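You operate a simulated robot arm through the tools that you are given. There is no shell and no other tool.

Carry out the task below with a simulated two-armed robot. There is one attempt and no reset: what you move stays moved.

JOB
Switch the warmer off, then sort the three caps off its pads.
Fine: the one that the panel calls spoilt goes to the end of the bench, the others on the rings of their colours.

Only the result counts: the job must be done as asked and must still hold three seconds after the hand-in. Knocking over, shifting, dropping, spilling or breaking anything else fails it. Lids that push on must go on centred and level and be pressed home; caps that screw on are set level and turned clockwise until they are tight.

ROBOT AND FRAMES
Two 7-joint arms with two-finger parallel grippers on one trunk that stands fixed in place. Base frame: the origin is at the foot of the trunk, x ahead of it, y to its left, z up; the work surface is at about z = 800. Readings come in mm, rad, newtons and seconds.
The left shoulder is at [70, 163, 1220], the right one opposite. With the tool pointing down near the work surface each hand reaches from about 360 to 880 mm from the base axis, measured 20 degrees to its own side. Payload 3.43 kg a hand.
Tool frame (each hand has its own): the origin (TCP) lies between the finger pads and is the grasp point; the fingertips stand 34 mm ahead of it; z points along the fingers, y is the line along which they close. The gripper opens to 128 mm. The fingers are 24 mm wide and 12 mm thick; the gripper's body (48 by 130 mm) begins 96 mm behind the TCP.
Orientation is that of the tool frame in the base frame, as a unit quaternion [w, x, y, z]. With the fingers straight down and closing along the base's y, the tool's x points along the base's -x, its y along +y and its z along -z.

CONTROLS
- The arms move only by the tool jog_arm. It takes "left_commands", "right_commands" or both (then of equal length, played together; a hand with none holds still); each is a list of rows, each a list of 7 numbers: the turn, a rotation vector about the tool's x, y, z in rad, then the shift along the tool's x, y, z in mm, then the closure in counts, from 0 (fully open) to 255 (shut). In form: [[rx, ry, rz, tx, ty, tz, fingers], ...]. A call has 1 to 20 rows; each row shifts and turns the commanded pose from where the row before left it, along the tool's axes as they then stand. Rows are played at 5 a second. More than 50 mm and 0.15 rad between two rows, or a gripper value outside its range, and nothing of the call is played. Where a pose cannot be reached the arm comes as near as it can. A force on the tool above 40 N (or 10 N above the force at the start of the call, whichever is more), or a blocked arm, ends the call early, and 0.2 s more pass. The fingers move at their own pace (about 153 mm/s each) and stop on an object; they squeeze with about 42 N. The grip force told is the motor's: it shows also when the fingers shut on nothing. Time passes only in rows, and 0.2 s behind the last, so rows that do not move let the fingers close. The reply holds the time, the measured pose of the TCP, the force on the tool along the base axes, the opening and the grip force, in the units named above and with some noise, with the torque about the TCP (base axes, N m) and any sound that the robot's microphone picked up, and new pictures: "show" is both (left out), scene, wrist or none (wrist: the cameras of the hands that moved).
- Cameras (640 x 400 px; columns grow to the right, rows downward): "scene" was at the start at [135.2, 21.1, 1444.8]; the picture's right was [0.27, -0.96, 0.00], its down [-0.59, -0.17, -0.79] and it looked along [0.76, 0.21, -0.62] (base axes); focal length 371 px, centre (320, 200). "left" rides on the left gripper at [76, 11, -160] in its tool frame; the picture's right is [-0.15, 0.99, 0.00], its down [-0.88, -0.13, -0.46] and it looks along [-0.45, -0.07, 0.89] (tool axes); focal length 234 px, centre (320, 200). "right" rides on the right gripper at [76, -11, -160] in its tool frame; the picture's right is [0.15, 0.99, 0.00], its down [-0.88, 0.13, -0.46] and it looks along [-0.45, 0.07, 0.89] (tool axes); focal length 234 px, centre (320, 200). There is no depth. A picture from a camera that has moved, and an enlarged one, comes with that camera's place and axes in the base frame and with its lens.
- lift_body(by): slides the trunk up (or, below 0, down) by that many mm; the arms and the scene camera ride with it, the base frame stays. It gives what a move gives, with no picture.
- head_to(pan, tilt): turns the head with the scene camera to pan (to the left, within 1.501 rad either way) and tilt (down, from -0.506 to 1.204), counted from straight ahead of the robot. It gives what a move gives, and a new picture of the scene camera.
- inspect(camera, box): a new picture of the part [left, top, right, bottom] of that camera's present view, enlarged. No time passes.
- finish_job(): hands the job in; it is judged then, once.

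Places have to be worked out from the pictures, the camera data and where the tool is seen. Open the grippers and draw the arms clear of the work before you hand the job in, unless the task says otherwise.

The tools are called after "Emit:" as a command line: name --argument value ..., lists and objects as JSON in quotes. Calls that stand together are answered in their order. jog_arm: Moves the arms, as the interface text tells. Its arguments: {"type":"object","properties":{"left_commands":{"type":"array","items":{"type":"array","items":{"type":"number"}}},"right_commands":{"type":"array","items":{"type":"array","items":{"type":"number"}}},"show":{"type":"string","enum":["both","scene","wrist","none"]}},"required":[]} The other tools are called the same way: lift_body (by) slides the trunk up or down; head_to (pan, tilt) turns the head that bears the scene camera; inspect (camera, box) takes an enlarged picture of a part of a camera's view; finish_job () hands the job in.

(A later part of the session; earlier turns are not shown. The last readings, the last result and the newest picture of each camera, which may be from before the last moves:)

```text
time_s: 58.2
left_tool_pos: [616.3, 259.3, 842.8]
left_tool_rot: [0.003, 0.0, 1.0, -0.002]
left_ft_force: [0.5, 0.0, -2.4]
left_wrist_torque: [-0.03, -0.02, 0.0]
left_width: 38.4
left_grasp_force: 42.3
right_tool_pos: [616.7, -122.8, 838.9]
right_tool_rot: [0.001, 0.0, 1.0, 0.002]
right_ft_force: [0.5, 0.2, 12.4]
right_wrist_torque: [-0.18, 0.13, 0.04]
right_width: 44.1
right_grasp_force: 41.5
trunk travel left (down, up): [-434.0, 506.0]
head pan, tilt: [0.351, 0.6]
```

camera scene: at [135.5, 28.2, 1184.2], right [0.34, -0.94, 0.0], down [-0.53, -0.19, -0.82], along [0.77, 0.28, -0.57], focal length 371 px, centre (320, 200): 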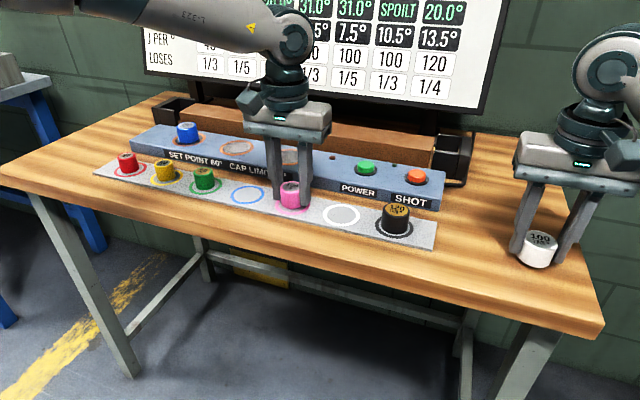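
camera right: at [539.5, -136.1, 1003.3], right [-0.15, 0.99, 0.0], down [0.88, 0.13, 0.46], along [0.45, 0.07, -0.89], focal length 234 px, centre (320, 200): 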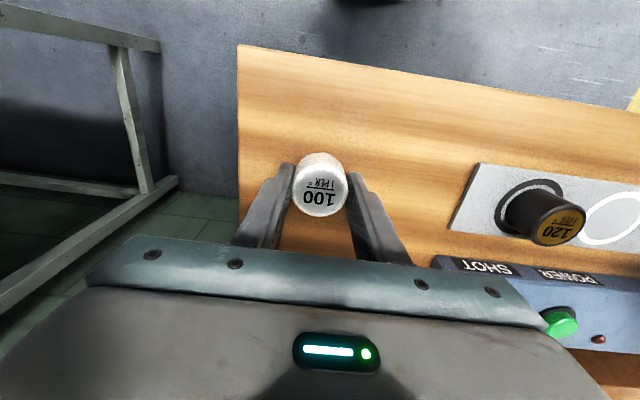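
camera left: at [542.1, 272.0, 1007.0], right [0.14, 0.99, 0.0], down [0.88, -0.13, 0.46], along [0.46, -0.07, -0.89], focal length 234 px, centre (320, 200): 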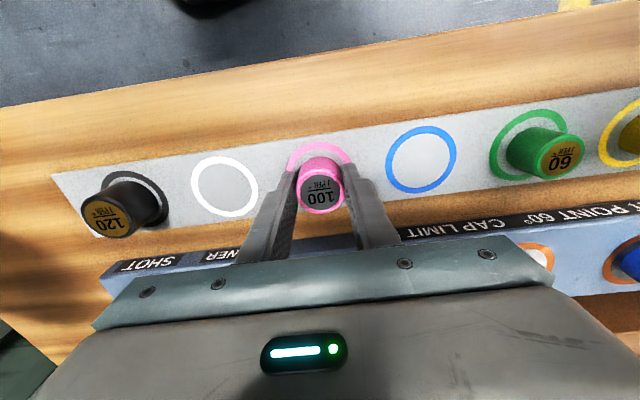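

White has touched down at 12 N. I'll ease the right hand up 1 mm, put the left back down 0.6 mm, then open both to about 70 mm.

Emit:
jog_arm --left_commands '[[0, 0, 0, 0, 0, 0.6, 255], [0, 0, 0, 0, 0, 0, 255], [0, 0, 0, 0, 0, 0, 165], [0, 0, 0, 0, 0, 0, 140], [0, 0, 0, 0, 0, 0, 115], [0, 0, 0, 0, 0, 0, 115]]' --right_commands '[[0, 0, 0, 0, 0, -1, 255], [0, 0, 0, 0, 0, 0, 255], [0, 0, 0, 0, 0, 0, 155], [0, 0, 0, 0, 0, 0, 130], [0, 0, 0, 0, 0, 0, 115], [0, 0, 0, 0, 0, 0, 115]]'

```text
time_s: 59.6
left_tool_pos: [619.3, 261.3, 843.0]
left_tool_rot: [0.004, -0.001, 1.0, -0.002]
left_ft_force: [0.2, 0.2, -1.4]
left_wrist_torque: [-0.01, -0.02, -0.03]
left_width: 70.2
left_grasp_force: 0.2
right_tool_pos: [616.1, -124.1, 839.1]
right_tool_rot: [0.001, 0.0, 1.0, 0.001]
right_ft_force: [0.3, -0.3, 0.5]
right_wrist_torque: [0.03, 0.0, -0.05]
right_width: 70.4
right_grasp_force: 0.1
trunk travel left (down, up): [-434.0, 506.0]
head pan, tilt: [0.351, 0.6]
camera scene: at [135.0, 28.2, 1184.2], right [0.34, -0.94, 0.0], down [-0.53, -0.19, -0.82], along [0.77, 0.28, -0.57], focal length 371 px, centre (320, 200)
camera right: at [540.3, -136.2, 996.5], right [-0.15, 0.99, 0.0], down [0.88, 0.13, 0.46], along [0.45, 0.07, -0.89], focal length 234 px, centre (320, 200)
camera left: at [541.9, 272.0, 1002.5], right [0.14, 0.99, 0.0], down [0.88, -0.13, 0.46], along [0.46, -0.07, -0.89], focal length 234 px, centre (320, 200)
```

scene: 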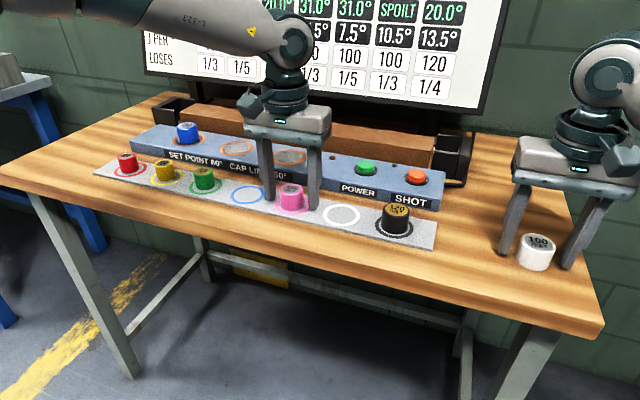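
right: 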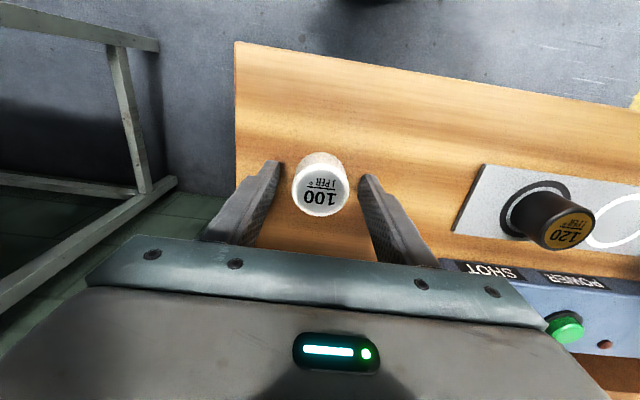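
left: 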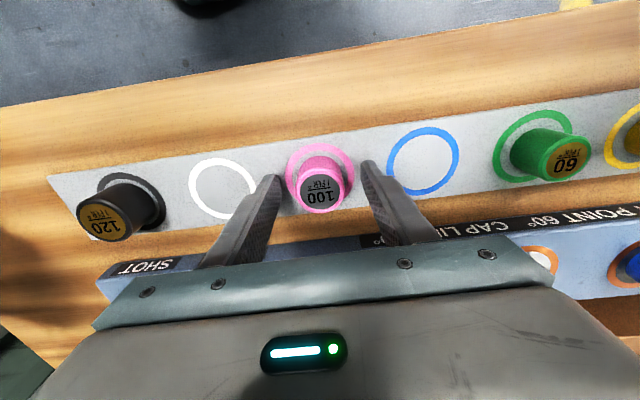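

Both caps stand where they were put. The left hand goes up and across to the blue cap at about (738, 550), and the right hand rises and withdraws.

Emit:
jog_arm --left_commands '[[0, 0, 0, 0, 0, -20, 115], [0, 0, 0, 0, 0, -30, 115], [0, 0, 0, 0, 0, -35, 115], [0, 0, 0, -15, 36, 0, 115], [0, 0, 0, -15, 36, 0, 95], [0, 0, 0, -15, 36, 0, 95], [0, 0, 0, -15, 36, 0, 95], [0, 0, 0, -15, 36, 0, 95], [0, 0, 0, -15, 36, 0, 95], [0, 0, 0, -15, 36, 0, 95], [0, 0, 0, -15, 36, 0, 95], [0, 0, 0, 0, 0, 0, 95]]' --right_commands '[[0, 0, 0, 0, 0, -20, 115], [0, 0, 0, 0, 0, -30, 115], [0, 0, 0, 0, 0, -35, 115], [0, 0, 0, 0, 0, -20, 115], [0, 0, 0, 27.7, -29.3, 0, 115], [0, 0, 0, 27.7, -29.3, 0, 115], [0, 0, 0, 27.7, -29.3, 0, 115], [0, 0, 0, 27.7, -29.3, 0, 115], [0, 0, 0, 27.7, -29.3, 0, 115], [0, 0, 0, 27.7, -29.3, 0, 115], [0, 0, 0, 0, 0, 0, 115], [0, 0, 0, 0, 0, 0, 115]]'

Emit:
inspect --camera "left" --box '[220, 100, 420, 225]'

```text
time_s: 62.2
left_tool_pos: [699.8, 510.8, 920.0]
left_tool_rot: [0.005, -0.002, 1.0, -0.002]
left_ft_force: [-0.2, -0.2, 0.7]
left_wrist_torque: [0.01, -0.02, -0.01]
left_width: 80.1
left_grasp_force: 0.1
left hand out of reach, approached as far as the arm can: row 10, 11
right_tool_pos: [451.3, -299.5, 942.8]
right_tool_rot: [0.001, 0.0, 1.0, 0.001]
right_ft_force: [0.3, -0.3, 0.1]
right_wrist_torque: [0.02, -0.01, 0.01]
right_width: 70.4
right_grasp_force: 0.1
trunk travel left (down, up): [-434.0, 506.0]
head pan, tilt: [0.351, 0.6]
camera scene: at [135.2, 28.1, 1184.1], right [0.34, -0.94, 0.0], down [-0.53, -0.19, -0.82], along [0.77, 0.28, -0.57], focal length 371 px, centre (320, 200)
camera right: at [374.3, -311.4, 1101.0], right [-0.15, 0.99, 0.0], down [0.88, 0.13, 0.46], along [0.45, 0.07, -0.89], focal length 234 px, centre (320, 200)
camera left: at [623.4, 522.8, 1080.2], right [0.14, 0.99, 0.0], down [0.88, -0.13, 0.46], along [0.46, -0.07, -0.89], focal length 234 px, centre (320, 200)
```

scene: 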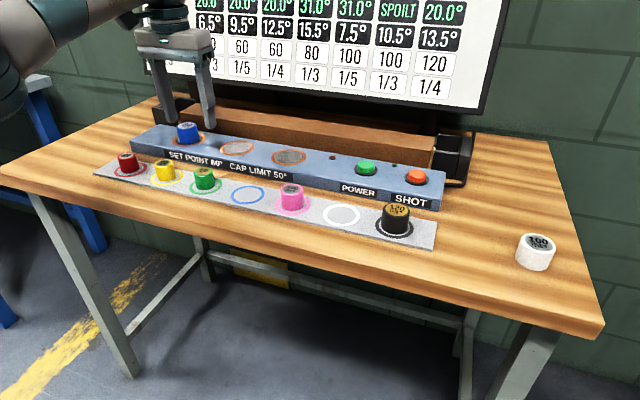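
right: 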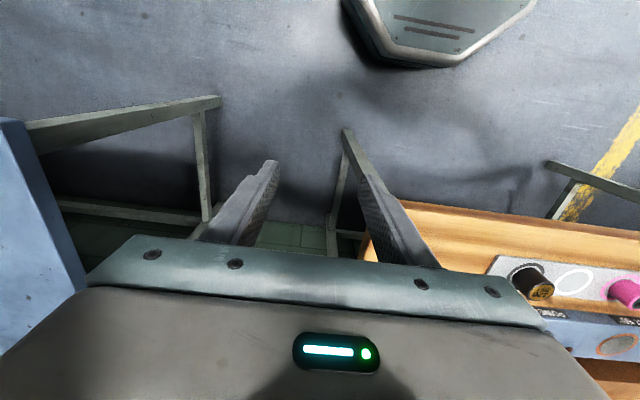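
left: 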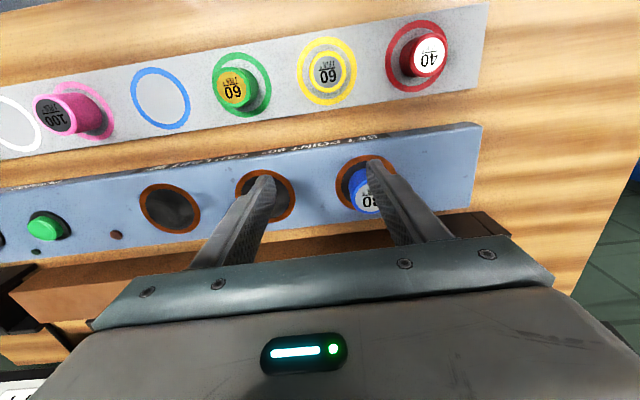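

```text
3.20 times, centred on (320, 162) of left
camera zoom: at [623.4, 522.8, 1080.2], right [0.14, 0.99, 0.0], down [0.88, -0.13, 0.46], along [0.46, -0.07, -0.89], focal length 749 px, centre (320, 320)
```

zoom: 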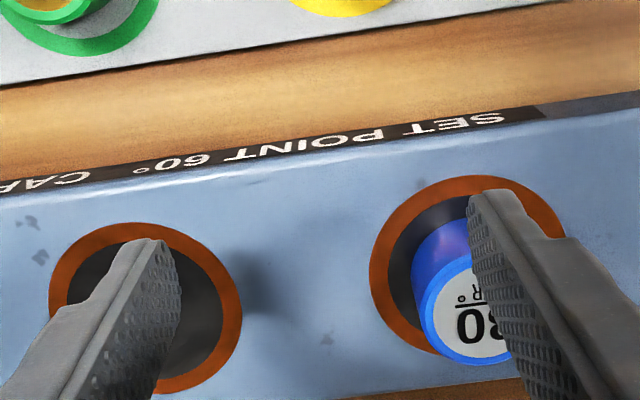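

White, pink and the rest are in place, but the left arm ran out of stretch toward blue at (700, 511). Blue is at about (739, 556). Leaning the fingers forward about 0.3 rad puts the wrist some 90 mm closer, so I'll raise the trunk 60 mm and tilt about the closing axis.

Emit:
lift_body --by 60

Emit:
jog_arm --left_commands '[[0, -0.1, 0, 0, 0, 0, 95], [0, -0.1, 0, 0, 0, 0, 95], [0, -0.1, 0, 0, 0, 0, 95], [0, 0, 0, -12.4, 15, 3.8, 95], [0, 0, 0, -12.4, 15, 3.8, 95], [0, 0, 0, -12.4, 15, 3.8, 95], [0, 0, 0, 0, 0, 0, 95]]'

```text
time_s: 63.2
left_tool_pos: [700.2, 511.2, 980.0]
left_tool_rot: [0.005, -0.002, 1.0, -0.002]
left_ft_force: [-0.2, -1.2, -0.4]
left_wrist_torque: [0.0, 0.01, 0.02]
left_width: 80.2
left_grasp_force: 0.0
right_tool_pos: [450.6, -299.7, 1003.7]
right_tool_rot: [0.001, 0.001, 1.0, 0.001]
right_ft_force: [0.4, -0.2, -0.6]
right_wrist_torque: [0.0, -0.01, 0.01]
right_width: 70.4
right_grasp_force: 0.1
trunk travel left (down, up): [-494.0, 446.0]
head pan, tilt: [0.351, 0.6]
```

```text
time_s: 64.8
left_tool_pos: [733.5, 551.1, 979.2]
left_tool_rot: [0.155, -0.005, 0.988, 0.0]
left_ft_force: [0.0, 0.0, 1.0]
left_wrist_torque: [0.03, 0.02, 0.0]
left_width: 80.2
left_grasp_force: 0.0
left hand out of reach, approached as far as the arm can: row 6
right_tool_pos: [450.3, -300.2, 1003.5]
right_tool_rot: [0.001, 0.0, 1.0, 0.001]
right_ft_force: [-0.1, -0.1, 0.7]
right_wrist_torque: [0.01, -0.01, -0.01]
right_width: 70.2
right_grasp_force: 0.1
trunk travel left (down, up): [-494.0, 446.0]
head pan, tilt: [0.351, 0.6]
camera scene: at [134.1, 27.2, 1244.4], right [0.34, -0.94, 0.0], down [-0.53, -0.19, -0.83], along [0.78, 0.28, -0.56], focal length 371 px, centre (320, 200)
camera left: at [612.6, 561.3, 1109.1], right [0.13, 0.99, 0.04], down [0.7, -0.12, 0.7], along [0.7, -0.06, -0.71], focal length 234 px, centre (320, 200)
```

scene: 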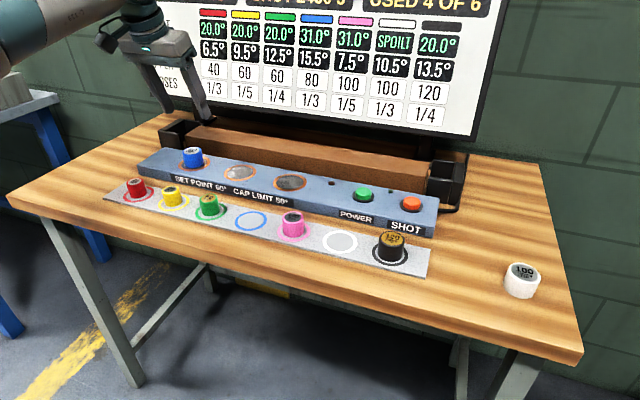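
left: 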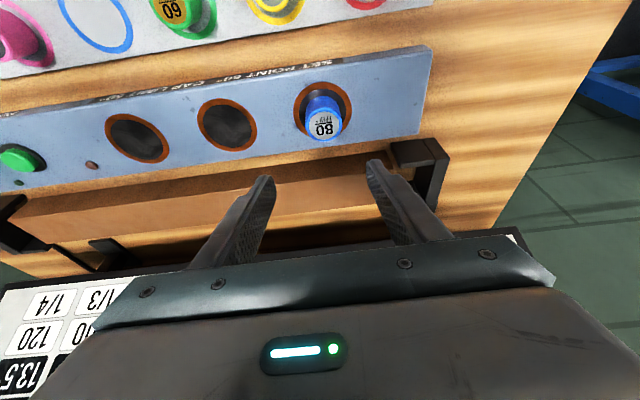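

The tilt works: the hand reaches (733, 551) and should gain more as it comes down. Blue looks to be about 6–8 mm further left and 5 mm further on. I'll go down to z ≈ 905 while correcting, then re-measure.

Emit:
jog_arm --left_commands '[[0, 0, 0, 4.45, 1.5, 18, 95], [0, 0, 0, 4.45, 1.5, 18, 95], [0, 0, 0, 4.45, 1.5, 18, 95], [0, 0, 0, 4.45, 1.5, 18, 95], [0, 0, 0, 0, 0, 0, 95]]' --show "wrist"

Emit:
inspect --camera "left" --box '[220, 80, 420, 205]'

Emit:
inspect --camera "scene" --box '[100, 60, 300, 185]'

```text
time_s: 66.0
left_tool_pos: [740.2, 557.2, 904.8]
left_tool_rot: [0.154, -0.002, 0.988, 0.0]
left_ft_force: [-0.1, -0.2, -0.2]
left_wrist_torque: [0.02, 0.02, 0.0]
left_width: 80.3
left_grasp_force: 0.0
right_tool_pos: [449.7, -299.4, 1002.3]
right_tool_rot: [0.001, 0.0, 1.0, 0.001]
right_ft_force: [0.8, 0.8, 0.1]
right_wrist_torque: [0.0, 0.01, -0.02]
right_width: 70.5
right_grasp_force: 0.0
trunk travel left (down, up): [-494.0, 446.0]
head pan, tilt: [0.351, 0.6]
camera left: at [618.7, 568.1, 1034.7], right [0.13, 0.99, 0.04], down [0.7, -0.13, 0.7], along [0.7, -0.06, -0.71], focal length 234 px, centre (320, 200)
```

left: 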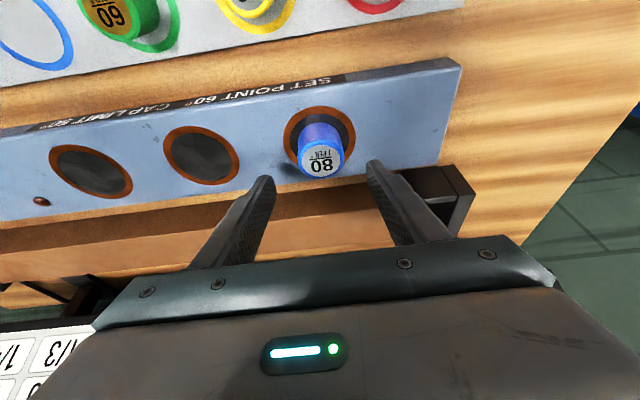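

```text
3.20 times, centred on (320, 142) of left
camera zoom: at [618.7, 568.1, 1034.7], right [0.13, 0.99, 0.04], down [0.7, -0.13, 0.7], along [0.7, -0.06, -0.71], focal length 749 px, centre (320, 384)
```

zoom: 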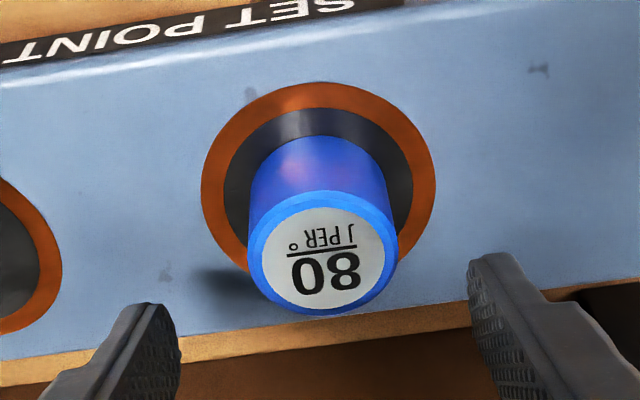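

```text
3.20 times, centred on (200, 122) of scene
camera zoom: at [134.8, 28.0, 1244.2], right [0.34, -0.94, 0.0], down [-0.53, -0.19, -0.83], along [0.77, 0.28, -0.56], focal length 1187 px, centre (704, 448)
```

zoom: 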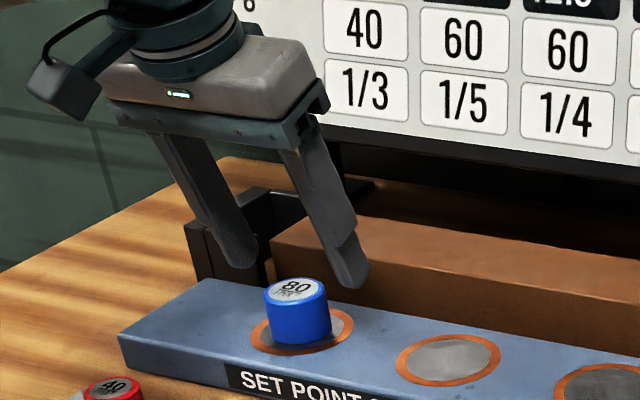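

Nothing was refused. Blue's centre works out at about (739, 560), with its top near 862 and a width of about 42 mm. To cross it at mid-height with the leaning fingers, the TCP should be at (732.5, 560, 866).

Emit:
jog_arm --left_commands '[[0, 0, 0, 4.78, 0.65, 8.65, 95], [0, 0, 0, 4.78, 0.65, 8.65, 95], [0, 0, 0, 4.78, 0.65, 8.65, 95], [0, 0, 0, 4.78, 0.65, 8.65, 95], [0, 0, 0, 0, 0, 0, 95]]' --show "wrist"

Emit:
inspect --camera "left" --box '[220, 80, 420, 205]'

Emit:
inspect --camera "scene" --box '[100, 60, 300, 185]'

```text
time_s: 67.2
left_tool_pos: [731.3, 560.9, 866.0]
left_tool_rot: [0.154, -0.002, 0.988, -0.002]
left_ft_force: [-0.3, 0.2, -0.2]
left_wrist_torque: [0.06, 0.01, 0.03]
left_width: 80.3
left_grasp_force: 0.3
right_tool_pos: [452.0, -299.8, 1002.6]
right_tool_rot: [0.001, 0.0, 1.0, 0.001]
right_ft_force: [-0.4, 0.1, -0.2]
right_wrist_torque: [-0.01, 0.0, 0.0]
right_width: 70.2
right_grasp_force: 0.1
trunk travel left (down, up): [-494.0, 446.0]
head pan, tilt: [0.351, 0.6]
camera left: at [611.1, 571.0, 996.1], right [0.14, 0.99, 0.04], down [0.7, -0.13, 0.7], along [0.7, -0.07, -0.71], focal length 234 px, centre (320, 200)
```

left: 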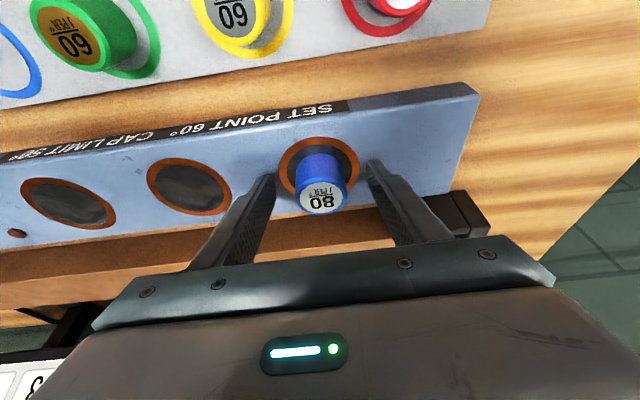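

```text
3.20 times, centred on (320, 142) of left
camera zoom: at [611.1, 571.0, 996.1], right [0.14, 0.99, 0.04], down [0.7, -0.13, 0.7], along [0.7, -0.07, -0.71], focal length 749 px, centre (320, 384)
```

zoom: 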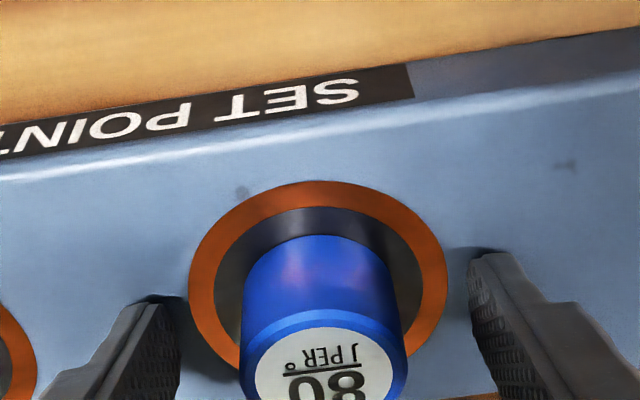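

```text
3.20 times, centred on (200, 122) of scene
camera zoom: at [134.9, 28.1, 1244.2], right [0.34, -0.94, 0.0], down [-0.53, -0.19, -0.82], along [0.77, 0.28, -0.57], focal length 1187 px, centre (704, 448)
```

zoom: 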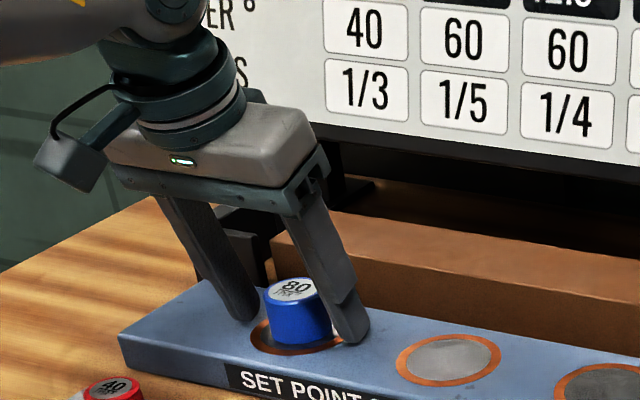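

The leaning fingers straddle blue evenly. I'm closing gently.

Emit:
jog_arm --left_commands '[[0, 0, 0, 0, 0, 0, 150], [0, 0, 0, 0, 0, 0, 255], [0, 0, 0, 0, 0, 0, 255], [0, 0, 0, 0, 0, 0, 255]]' --show "wrist"

Emit:
inspect --camera "scene" --box '[100, 60, 300, 185]'

```text
time_s: 68.2
left_tool_pos: [731.6, 559.8, 865.1]
left_tool_rot: [0.154, -0.002, 0.988, -0.001]
left_ft_force: [-1.3, 0.6, 0.2]
left_wrist_torque: [0.05, 0.01, 0.03]
left_width: 41.0
left_grasp_force: 41.9
right_tool_pos: [450.6, -299.9, 1002.9]
right_tool_rot: [0.002, 0.0, 1.0, 0.002]
right_ft_force: [-0.6, 0.2, 0.5]
right_wrist_torque: [0.01, -0.01, -0.01]
right_width: 70.2
right_grasp_force: 0.0
trunk travel left (down, up): [-494.0, 446.0]
head pan, tilt: [0.351, 0.6]
camera left: at [611.1, 570.9, 996.1], right [0.14, 0.99, 0.04], down [0.7, -0.13, 0.7], along [0.7, -0.07, -0.71], focal length 234 px, centre (320, 200)
```

left: 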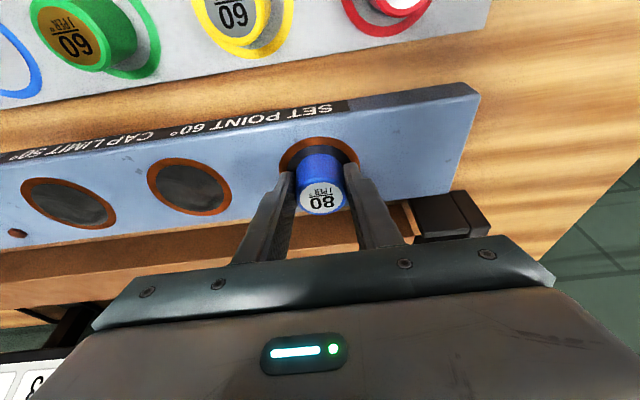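

```text
3.20 times, centred on (200, 122) of scene
camera zoom: at [134.8, 28.1, 1244.2], right [0.34, -0.94, 0.0], down [-0.53, -0.19, -0.82], along [0.77, 0.28, -0.57], focal length 1187 px, centre (704, 448)
```

zoom: 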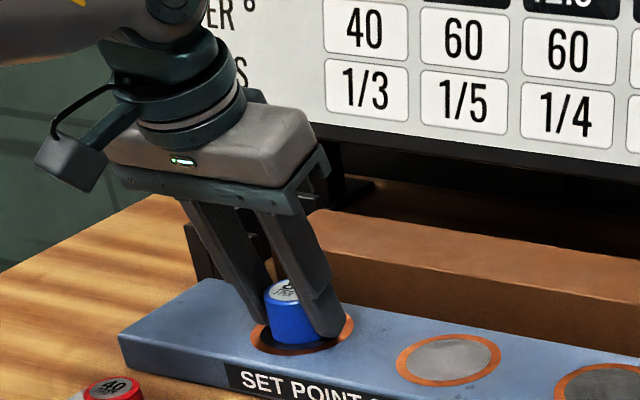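

Blue is gripped at 41.0 mm. I'm lifting it straight up slowly, keeping the same lean so it stays level.

Emit:
jog_arm --left_commands '[[0, 0, 0, -0.61, 0, -1.9, 255], [0, 0, 0, -0.91, 0, -2.86, 255], [0, 0, 0, -1.52, 0, -4.76, 255], [0, 0, 0, -1.82, 0, -5.72, 255], [0, 0, 0, -2.13, 0, -6.67, 255], [0, 0, 0, -2.13, 0, -6.67, 255], [0, 0, 0, -1.82, 0, -5.72, 255], [0, 0, 0, -1.22, 0, -3.81, 255]]'

```text
time_s: 70.0
left_tool_pos: [731.8, 560.0, 907.5]
left_tool_rot: [0.153, -0.002, 0.988, -0.001]
left_ft_force: [0.4, -0.2, -0.5]
left_wrist_torque: [0.01, -0.02, -0.02]
left_width: 41.0
left_grasp_force: 41.8
right_tool_pos: [450.1, -299.2, 1003.4]
right_tool_rot: [0.0, 0.0, 1.0, 0.001]
right_ft_force: [-0.3, 0.1, -0.7]
right_wrist_torque: [0.0, 0.01, -0.02]
right_width: 70.2
right_grasp_force: 0.1
trunk travel left (down, up): [-494.0, 446.0]
head pan, tilt: [0.351, 0.6]
camera scene: at [135.1, 28.2, 1244.2], right [0.34, -0.94, 0.0], down [-0.53, -0.19, -0.82], along [0.77, 0.28, -0.57], focal length 371 px, centre (320, 200)
camera left: at [611.4, 570.4, 1036.9], right [0.14, 0.99, 0.04], down [0.7, -0.13, 0.7], along [0.7, -0.07, -0.71], focal length 234 px, centre (320, 200)
```

scene: 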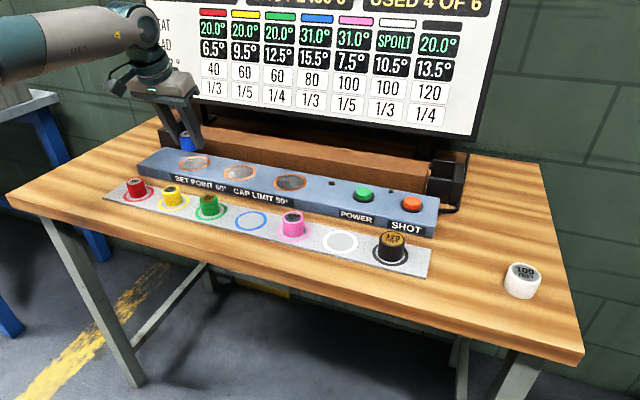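
left: 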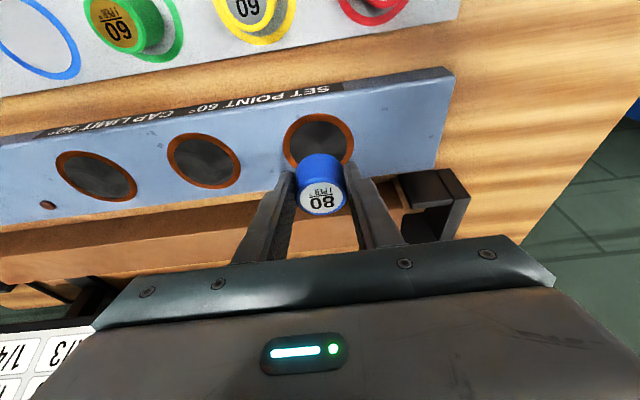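

Blue is off its pad and held. I'm carrying it over the blue ring at about (619.5, 352.5).

Emit:
jog_arm --left_commands '[[0, 0, 0, 1.71, -3.1, -0.55, 255], [0, 0, 0, 3.42, -6.2, -1.09, 255], [0, 0, 0, 5.13, -9.3, -1.64, 255], [0, 0, 0, 6.49, -11.8, -2.07, 255], [0, 0, 0, 6.49, -11.8, -2.07, 255], [0, 0, 0, 6.49, -11.8, -2.07, 255], [0, 0, 0, 6.49, -11.8, -2.07, 255], [0, 0, 0, 6.49, -11.8, -2.07, 255], [0, 0, 0, 6.49, -11.8, -2.07, 255], [0, 0, 0, 6.49, -11.8, -2.07, 255], [0, 0, 0, 6.49, -11.8, -2.07, 255], [0, 0, 0, 6.49, -11.8, -2.07, 255], [0, 0, 0, 6.49, -11.8, -2.07, 255], [0, 0, 0, 6.49, -11.8, -2.07, 255], [0, 0, 0, 6.49, -11.8, -2.07, 255], [0, 0, 0, 6.49, -11.8, -2.07, 255], [0, 0, 0, 6.49, -11.8, -2.07, 255], [0, 0, 0, 6.49, -11.8, -2.07, 255], [0, 0, 0, 3.99, -7.25, -1.27, 255], [0, 0, 0, 2.28, -4.14, -0.73, 255]]'

Emit:
inspect --camera "left" --box '[180, 60, 460, 235]'

Emit:
inspect --camera "scene" --box '[130, 110, 370, 260]'

```text
time_s: 74.2
left_tool_pos: [612.8, 352.4, 907.0]
left_tool_rot: [0.153, -0.002, 0.988, -0.001]
left_ft_force: [0.0, -0.3, -0.6]
left_wrist_torque: [0.0, 0.01, 0.02]
left_width: 41.1
left_grasp_force: 41.2
right_tool_pos: [450.8, -300.1, 1001.5]
right_tool_rot: [0.0, 0.0, 1.0, 0.001]
right_ft_force: [0.8, -0.4, -0.2]
right_wrist_torque: [0.03, 0.0, 0.0]
right_width: 70.4
right_grasp_force: 0.0
trunk travel left (down, up): [-494.0, 446.0]
head pan, tilt: [0.351, 0.6]
camera scene: at [135.0, 28.1, 1244.2], right [0.34, -0.94, 0.0], down [-0.53, -0.19, -0.82], along [0.77, 0.28, -0.57], focal length 371 px, centre (320, 200)
camera left: at [492.8, 363.7, 1037.0], right [0.14, 0.99, 0.04], down [0.7, -0.13, 0.7], along [0.7, -0.07, -0.71], focal length 234 px, centre (320, 200)
```

scene: 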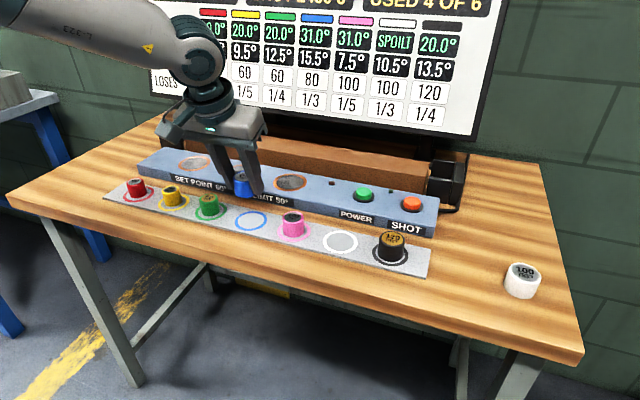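
left: 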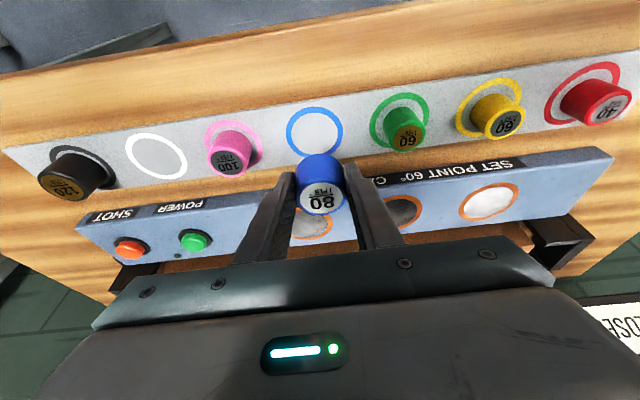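

```text
2.29 times, centred on (320, 148) of left
camera zoom: at [492.8, 363.7, 1037.0], right [0.14, 0.99, 0.04], down [0.7, -0.13, 0.7], along [0.7, -0.07, -0.71], focal length 535 px, centre (320, 320)
```

zoom: 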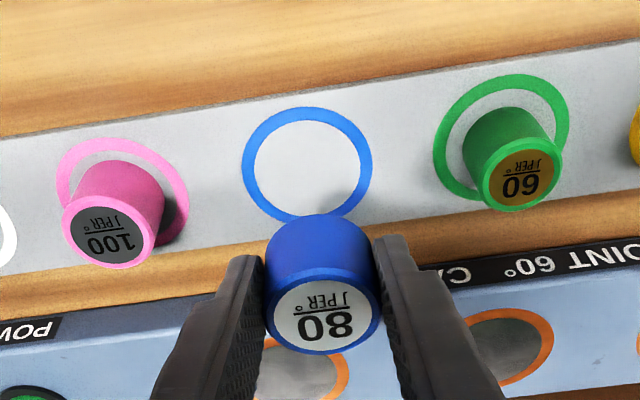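

```text
2.67 times, centred on (250, 185) of scene
camera zoom: at [135.0, 28.1, 1244.2], right [0.34, -0.94, 0.0], down [-0.53, -0.19, -0.82], along [0.77, 0.28, -0.57], focal length 989 px, centre (507, 240)
```

zoom: 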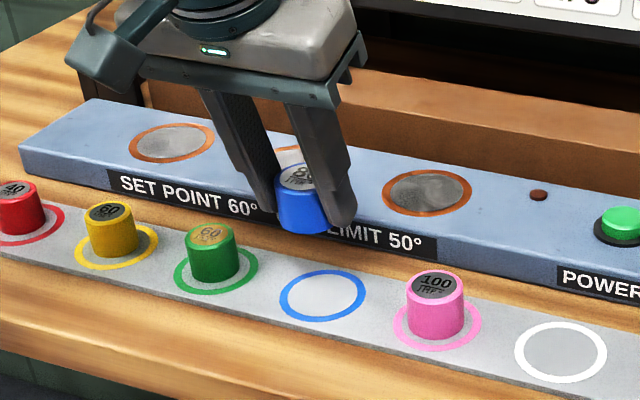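

Blue needs about 2 mm back and 1 mm right to centre on its ring. I'm lowering with that correction to a few millimetres above the strip.

Emit:
jog_arm --left_commands '[[0, 0, 0, 1.62, -0.2, 4.6, 255], [0, 0, 0, 2.64, -0.2, 7.5, 255], [0, 0, 0, 3.05, -0.2, 8.6, 255], [0, 0, 0, 3.05, -0.2, 8.6, 255], [0, 0, 0, 3.05, -0.2, 8.6, 255], [0, 0, 0, 3.05, 0, 8.6, 255], [0, 0, 0, 2.44, 0, 6.9, 255], [0, 0, 0, 1.42, 0, 4.0, 255]]'

Emit:
inspect --camera "scene" --box '[160, 140, 360, 265]'

Emit:
inspect --camera "left" --box '[220, 100, 420, 225]'

```text
time_s: 76.0
left_tool_pos: [610.4, 353.1, 847.3]
left_tool_rot: [0.153, -0.003, 0.988, -0.001]
left_ft_force: [0.3, 0.2, -2.0]
left_wrist_torque: [-0.01, 0.04, 0.01]
left_width: 41.1
left_grasp_force: 42.0
right_tool_pos: [450.8, -299.5, 1003.2]
right_tool_rot: [0.001, 0.0, 1.0, 0.0]
right_ft_force: [0.1, -0.2, 0.0]
right_wrist_torque: [-0.03, 0.01, 0.03]
right_width: 70.4
right_grasp_force: 0.1
trunk travel left (down, up): [-494.0, 446.0]
head pan, tilt: [0.351, 0.6]
camera scene: at [135.1, 28.2, 1244.2], right [0.34, -0.94, 0.0], down [-0.53, -0.19, -0.82], along [0.77, 0.28, -0.57], focal length 371 px, centre (320, 200)
camera left: at [490.9, 363.0, 976.4], right [0.14, 0.99, 0.04], down [0.7, -0.13, 0.7], along [0.7, -0.07, -0.71], focal length 234 px, centre (320, 200)
```

scene: 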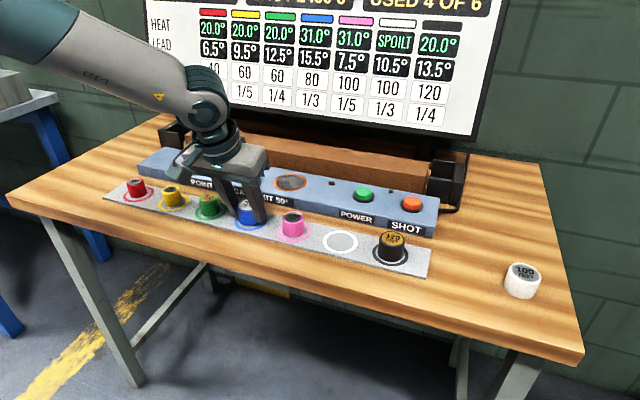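
left: 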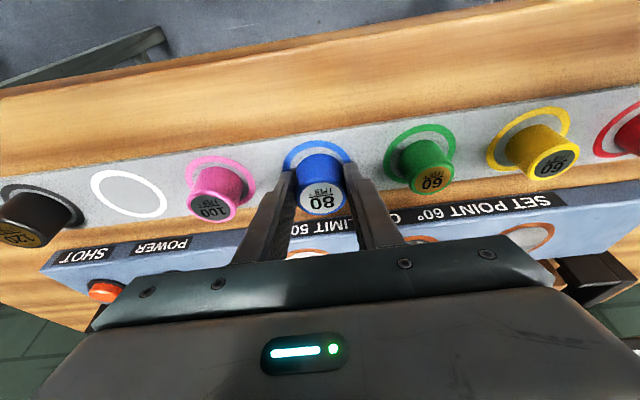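

```text
3.20 times, centred on (260, 202) of scene
camera zoom: at [135.1, 28.2, 1244.2], right [0.34, -0.94, 0.0], down [-0.53, -0.19, -0.82], along [0.77, 0.28, -0.57], focal length 1187 px, centre (512, 192)
```

zoom: 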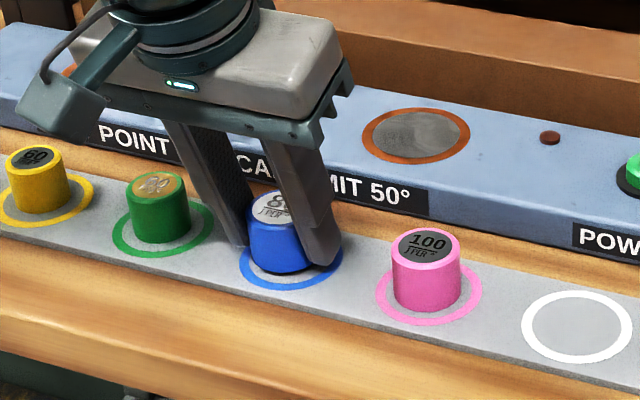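

```text
3.20 times, centred on (320, 162) of left
camera zoom: at [490.9, 363.0, 976.4], right [0.14, 0.99, 0.04], down [0.7, -0.13, 0.7], along [0.7, -0.07, -0.71], focal length 749 px, centre (320, 320)
```

zoom: 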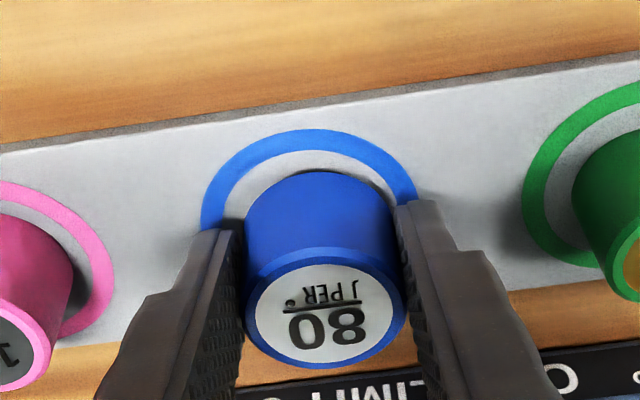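

Seen from both cameras, the blue cap sits about 3 mm too far left within its ring, while x looks right. I'll shift 3 mm right, then lower in 1 mm steps to contact.

Emit:
jog_arm --left_commands '[[0, 0, 0, 0, -1.5, 0, 255], [0, 0, 0, 0, -1.5, 0, 255], [0, 0, 0, 0.3, 0, 0.95, 255], [0, 0, 0, 0.3, 0, 0.95, 255], [0, 0, 0, 0.3, 0, 0.95, 255], [0, 0, 0, 0, 0, 0, 255]]' --show "none"

```text
time_s: 77.4
left_tool_pos: [612.1, 348.8, 844.6]
left_tool_rot: [0.154, -0.002, 0.988, -0.002]
left_ft_force: [-0.4, -0.3, 0.0]
left_wrist_torque: [-0.03, 0.02, 0.0]
left_width: 41.0
left_grasp_force: 41.9
right_tool_pos: [450.6, -300.1, 1003.0]
right_tool_rot: [0.001, 0.0, 1.0, 0.001]
right_ft_force: [-0.2, 0.1, 0.8]
right_wrist_torque: [0.01, 0.04, 0.04]
right_width: 70.3
right_grasp_force: 0.0
trunk travel left (down, up): [-494.0, 446.0]
head pan, tilt: [0.351, 0.6]
```

There is still no contact at z ≈ 844. I'll go on with 1 mm steps.

Emit:
jog_arm --left_commands '[[0, 0, 0, 0.3, 0, 0.95, 255], [0, 0, 0, 0.3, 0, 0.95, 255], [0, 0, 0, 0, 0, 0, 255]]' --show "none"

```text
time_s: 78.2
left_tool_pos: [610.6, 348.1, 842.1]
left_tool_rot: [0.154, -0.002, 0.988, -0.001]
left_ft_force: [0.2, -0.4, -0.4]
left_wrist_torque: [0.0, 0.01, -0.02]
left_width: 41.1
left_grasp_force: 41.4
right_tool_pos: [450.2, -299.8, 1003.1]
right_tool_rot: [0.002, 0.0, 1.0, 0.001]
right_ft_force: [-0.4, 0.0, -0.4]
right_wrist_torque: [0.01, 0.03, 0.03]
right_width: 70.1
right_grasp_force: 0.0
trunk travel left (down, up): [-494.0, 446.0]
head pan, tilt: [0.351, 0.6]
```

The forces are still near zero at z ≈ 842, so I'll take two more 1 mm steps.

Emit:
jog_arm --left_commands '[[0, 0, 0, 0.3, 0, 0.95, 255], [0, 0, 0, 0, 0, 0, 255], [0, 0, 0, 0.3, 0, 0.95, 255], [0, 0, 0, 0, 0, 0, 255]]' --show "wrist"

Emit:
inspect --camera "scene" --box '[160, 140, 360, 265]'

```text
time_s: 79.2
left_tool_pos: [610.9, 346.9, 842.0]
left_tool_rot: [0.156, -0.001, 0.988, -0.002]
left_ft_force: [3.3, 2.8, 15.1]
left_wrist_torque: [0.24, -0.07, -0.06]
left_width: 41.5
left_grasp_force: 42.1
right_tool_pos: [450.2, -300.0, 1002.1]
right_tool_rot: [0.001, -0.001, 1.0, 0.001]
right_ft_force: [-0.2, 0.5, 0.2]
right_wrist_torque: [0.01, -0.01, 0.02]
right_width: 70.2
right_grasp_force: 0.1
trunk travel left (down, up): [-494.0, 446.0]
head pan, tilt: [0.351, 0.6]
camera left: at [490.2, 358.9, 971.6], right [0.14, 0.99, 0.04], down [0.7, -0.13, 0.7], along [0.7, -0.07, -0.71], focal length 234 px, centre (320, 200)
```

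left: 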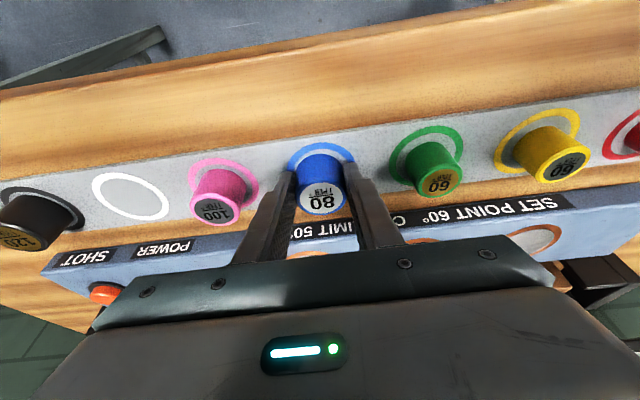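

```text
3.20 times, centred on (260, 202) of scene
camera zoom: at [134.0, 27.5, 1244.5], right [0.34, -0.94, 0.0], down [-0.53, -0.19, -0.83], along [0.78, 0.28, -0.56], focal length 1187 px, centre (512, 192)
```

zoom: 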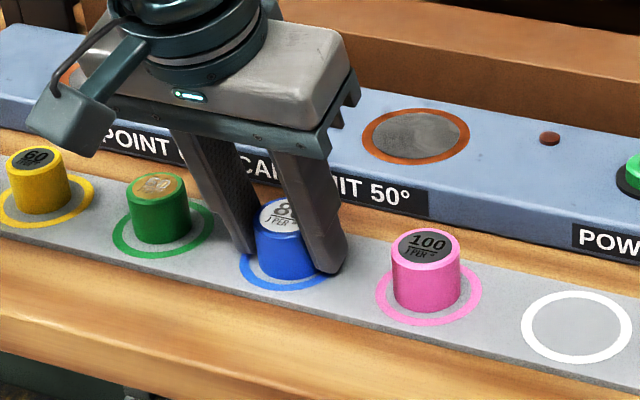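

Blue is down with 15 N of contact and well centred on its ring. I'll ease off 1 mm and open to about 64 mm.

Emit:
jog_arm --left_commands '[[0, 0, 0, -0.3, 0, -0.95, 255], [0, 0, 0, 0, 0, 0, 255], [0, 0, 0, 0, 0, 0, 165], [0, 0, 0, 0, 0, 0, 145], [0, 0, 0, 0, 0, 0, 127], [0, 0, 0, 0, 0, 0, 127]]'

```text
time_s: 80.6
left_tool_pos: [610.8, 347.4, 841.1]
left_tool_rot: [0.154, -0.002, 0.988, -0.001]
left_ft_force: [-2.1, -9.7, 11.3]
left_wrist_torque: [-0.02, 0.13, 0.09]
left_width: 58.4
left_grasp_force: 0.1
right_tool_pos: [449.5, -301.2, 1002.7]
right_tool_rot: [0.002, 0.001, 1.0, 0.001]
right_ft_force: [0.2, 0.8, -0.6]
right_wrist_torque: [-0.03, 0.0, -0.01]
right_width: 70.1
right_grasp_force: 0.0
trunk travel left (down, up): [-494.0, 446.0]
head pan, tilt: [0.351, 0.6]
camera scene: at [133.5, 26.2, 1244.4], right [0.34, -0.94, 0.0], down [-0.53, -0.19, -0.83], along [0.78, 0.28, -0.56], focal length 371 px, centre (320, 200)
camera left: at [489.4, 357.8, 972.0], right [0.14, 0.99, 0.04], down [0.7, -0.13, 0.7], along [0.7, -0.07, -0.71], focal length 234 px, centre (320, 200)
```

scene: 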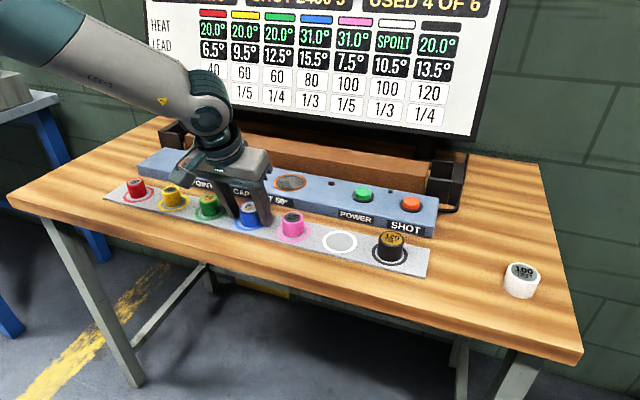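
left: 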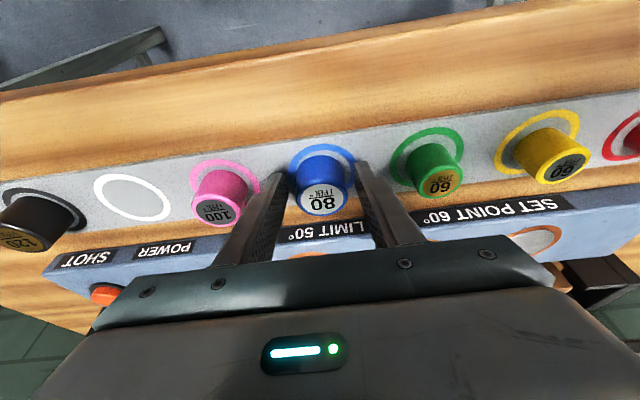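

The hand feels 11 N upward and 10 N sideways, and the fingers stopped at 58 mm instead of 64. A fingertip corner is probably dragging on the strip. I'll look closely before I raise it.

Emit:
inspect --camera "left" --box '[220, 110, 420, 235]'

Emit:
inspect --camera "scene" --box '[180, 150, 340, 250]'

```text
3.20 times, centred on (320, 172) of left
camera zoom: at [489.4, 357.8, 972.0], right [0.14, 0.99, 0.04], down [0.7, -0.13, 0.7], along [0.7, -0.07, -0.71], focal length 749 px, centre (320, 288)
```

zoom: 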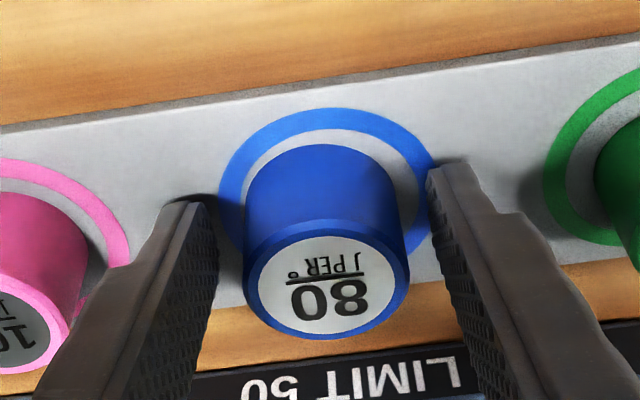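

```text
4.00 times, centred on (260, 200) of scene
camera zoom: at [133.5, 26.2, 1244.4], right [0.34, -0.94, 0.0], down [-0.53, -0.19, -0.83], along [0.78, 0.28, -0.56], focal length 1483 px, centre (560, 200)
```

zoom: 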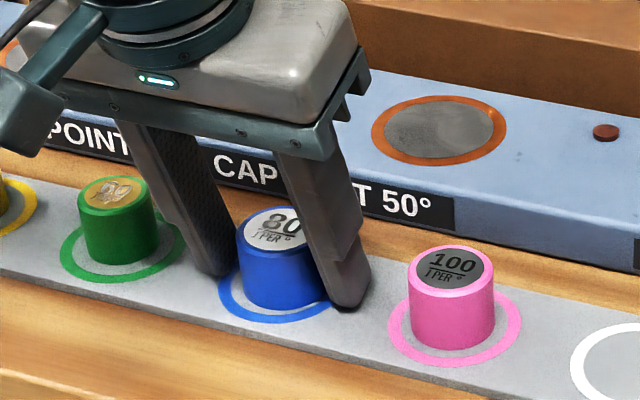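

The cap stands free and centred on the ring with clear gaps to both fingers. Only the right-hand fingertip is rubbing the strip, so I'm easing straight up in small steps.

Emit:
jog_arm --left_commands '[[0, 0, 0, -0.3, 0, -0.95, 133], [0, 0, 0, -0.6, 0, -1.9, 133], [0, 0, 0, -0.9, 0, -2.86, 130], [0, 0, 0, -0.9, 0, -2.86, 127], [0, 0, 0, 0, 0, 0, 127]]'

```text
time_s: 81.8
left_tool_pos: [609.7, 348.9, 850.0]
left_tool_rot: [0.154, -0.003, 0.988, -0.001]
left_ft_force: [-0.6, -0.5, -0.5]
left_wrist_torque: [-0.02, -0.01, 0.0]
left_width: 64.1
left_grasp_force: 0.1
right_tool_pos: [450.4, -299.4, 1002.3]
right_tool_rot: [0.0, 0.0, 1.0, 0.001]
right_ft_force: [-0.5, -0.7, 0.3]
right_wrist_torque: [0.01, 0.0, -0.01]
right_width: 70.4
right_grasp_force: 0.0
trunk travel left (down, up): [-494.0, 446.0]
head pan, tilt: [0.351, 0.6]
camera scene: at [135.0, 28.0, 1244.2], right [0.34, -0.94, 0.0], down [-0.53, -0.19, -0.82], along [0.77, 0.28, -0.57], focal length 371 px, centre (320, 200)
camera left: at [490.6, 359.2, 980.6], right [0.14, 0.99, 0.04], down [0.7, -0.13, 0.7], along [0.7, -0.07, -0.71], focal length 234 px, centre (320, 200)
```

scene: 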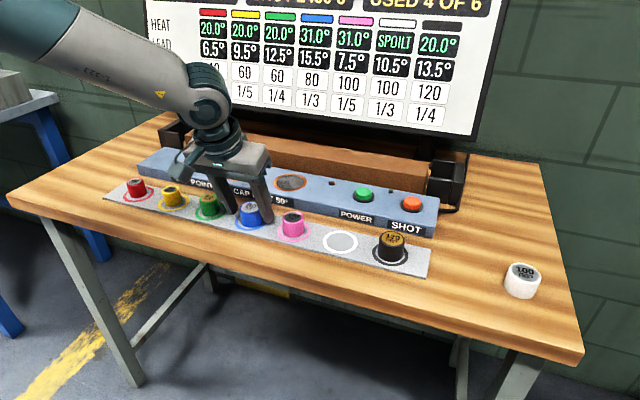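
left: 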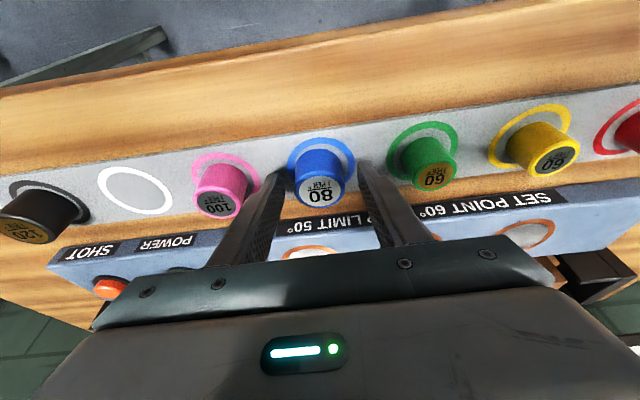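

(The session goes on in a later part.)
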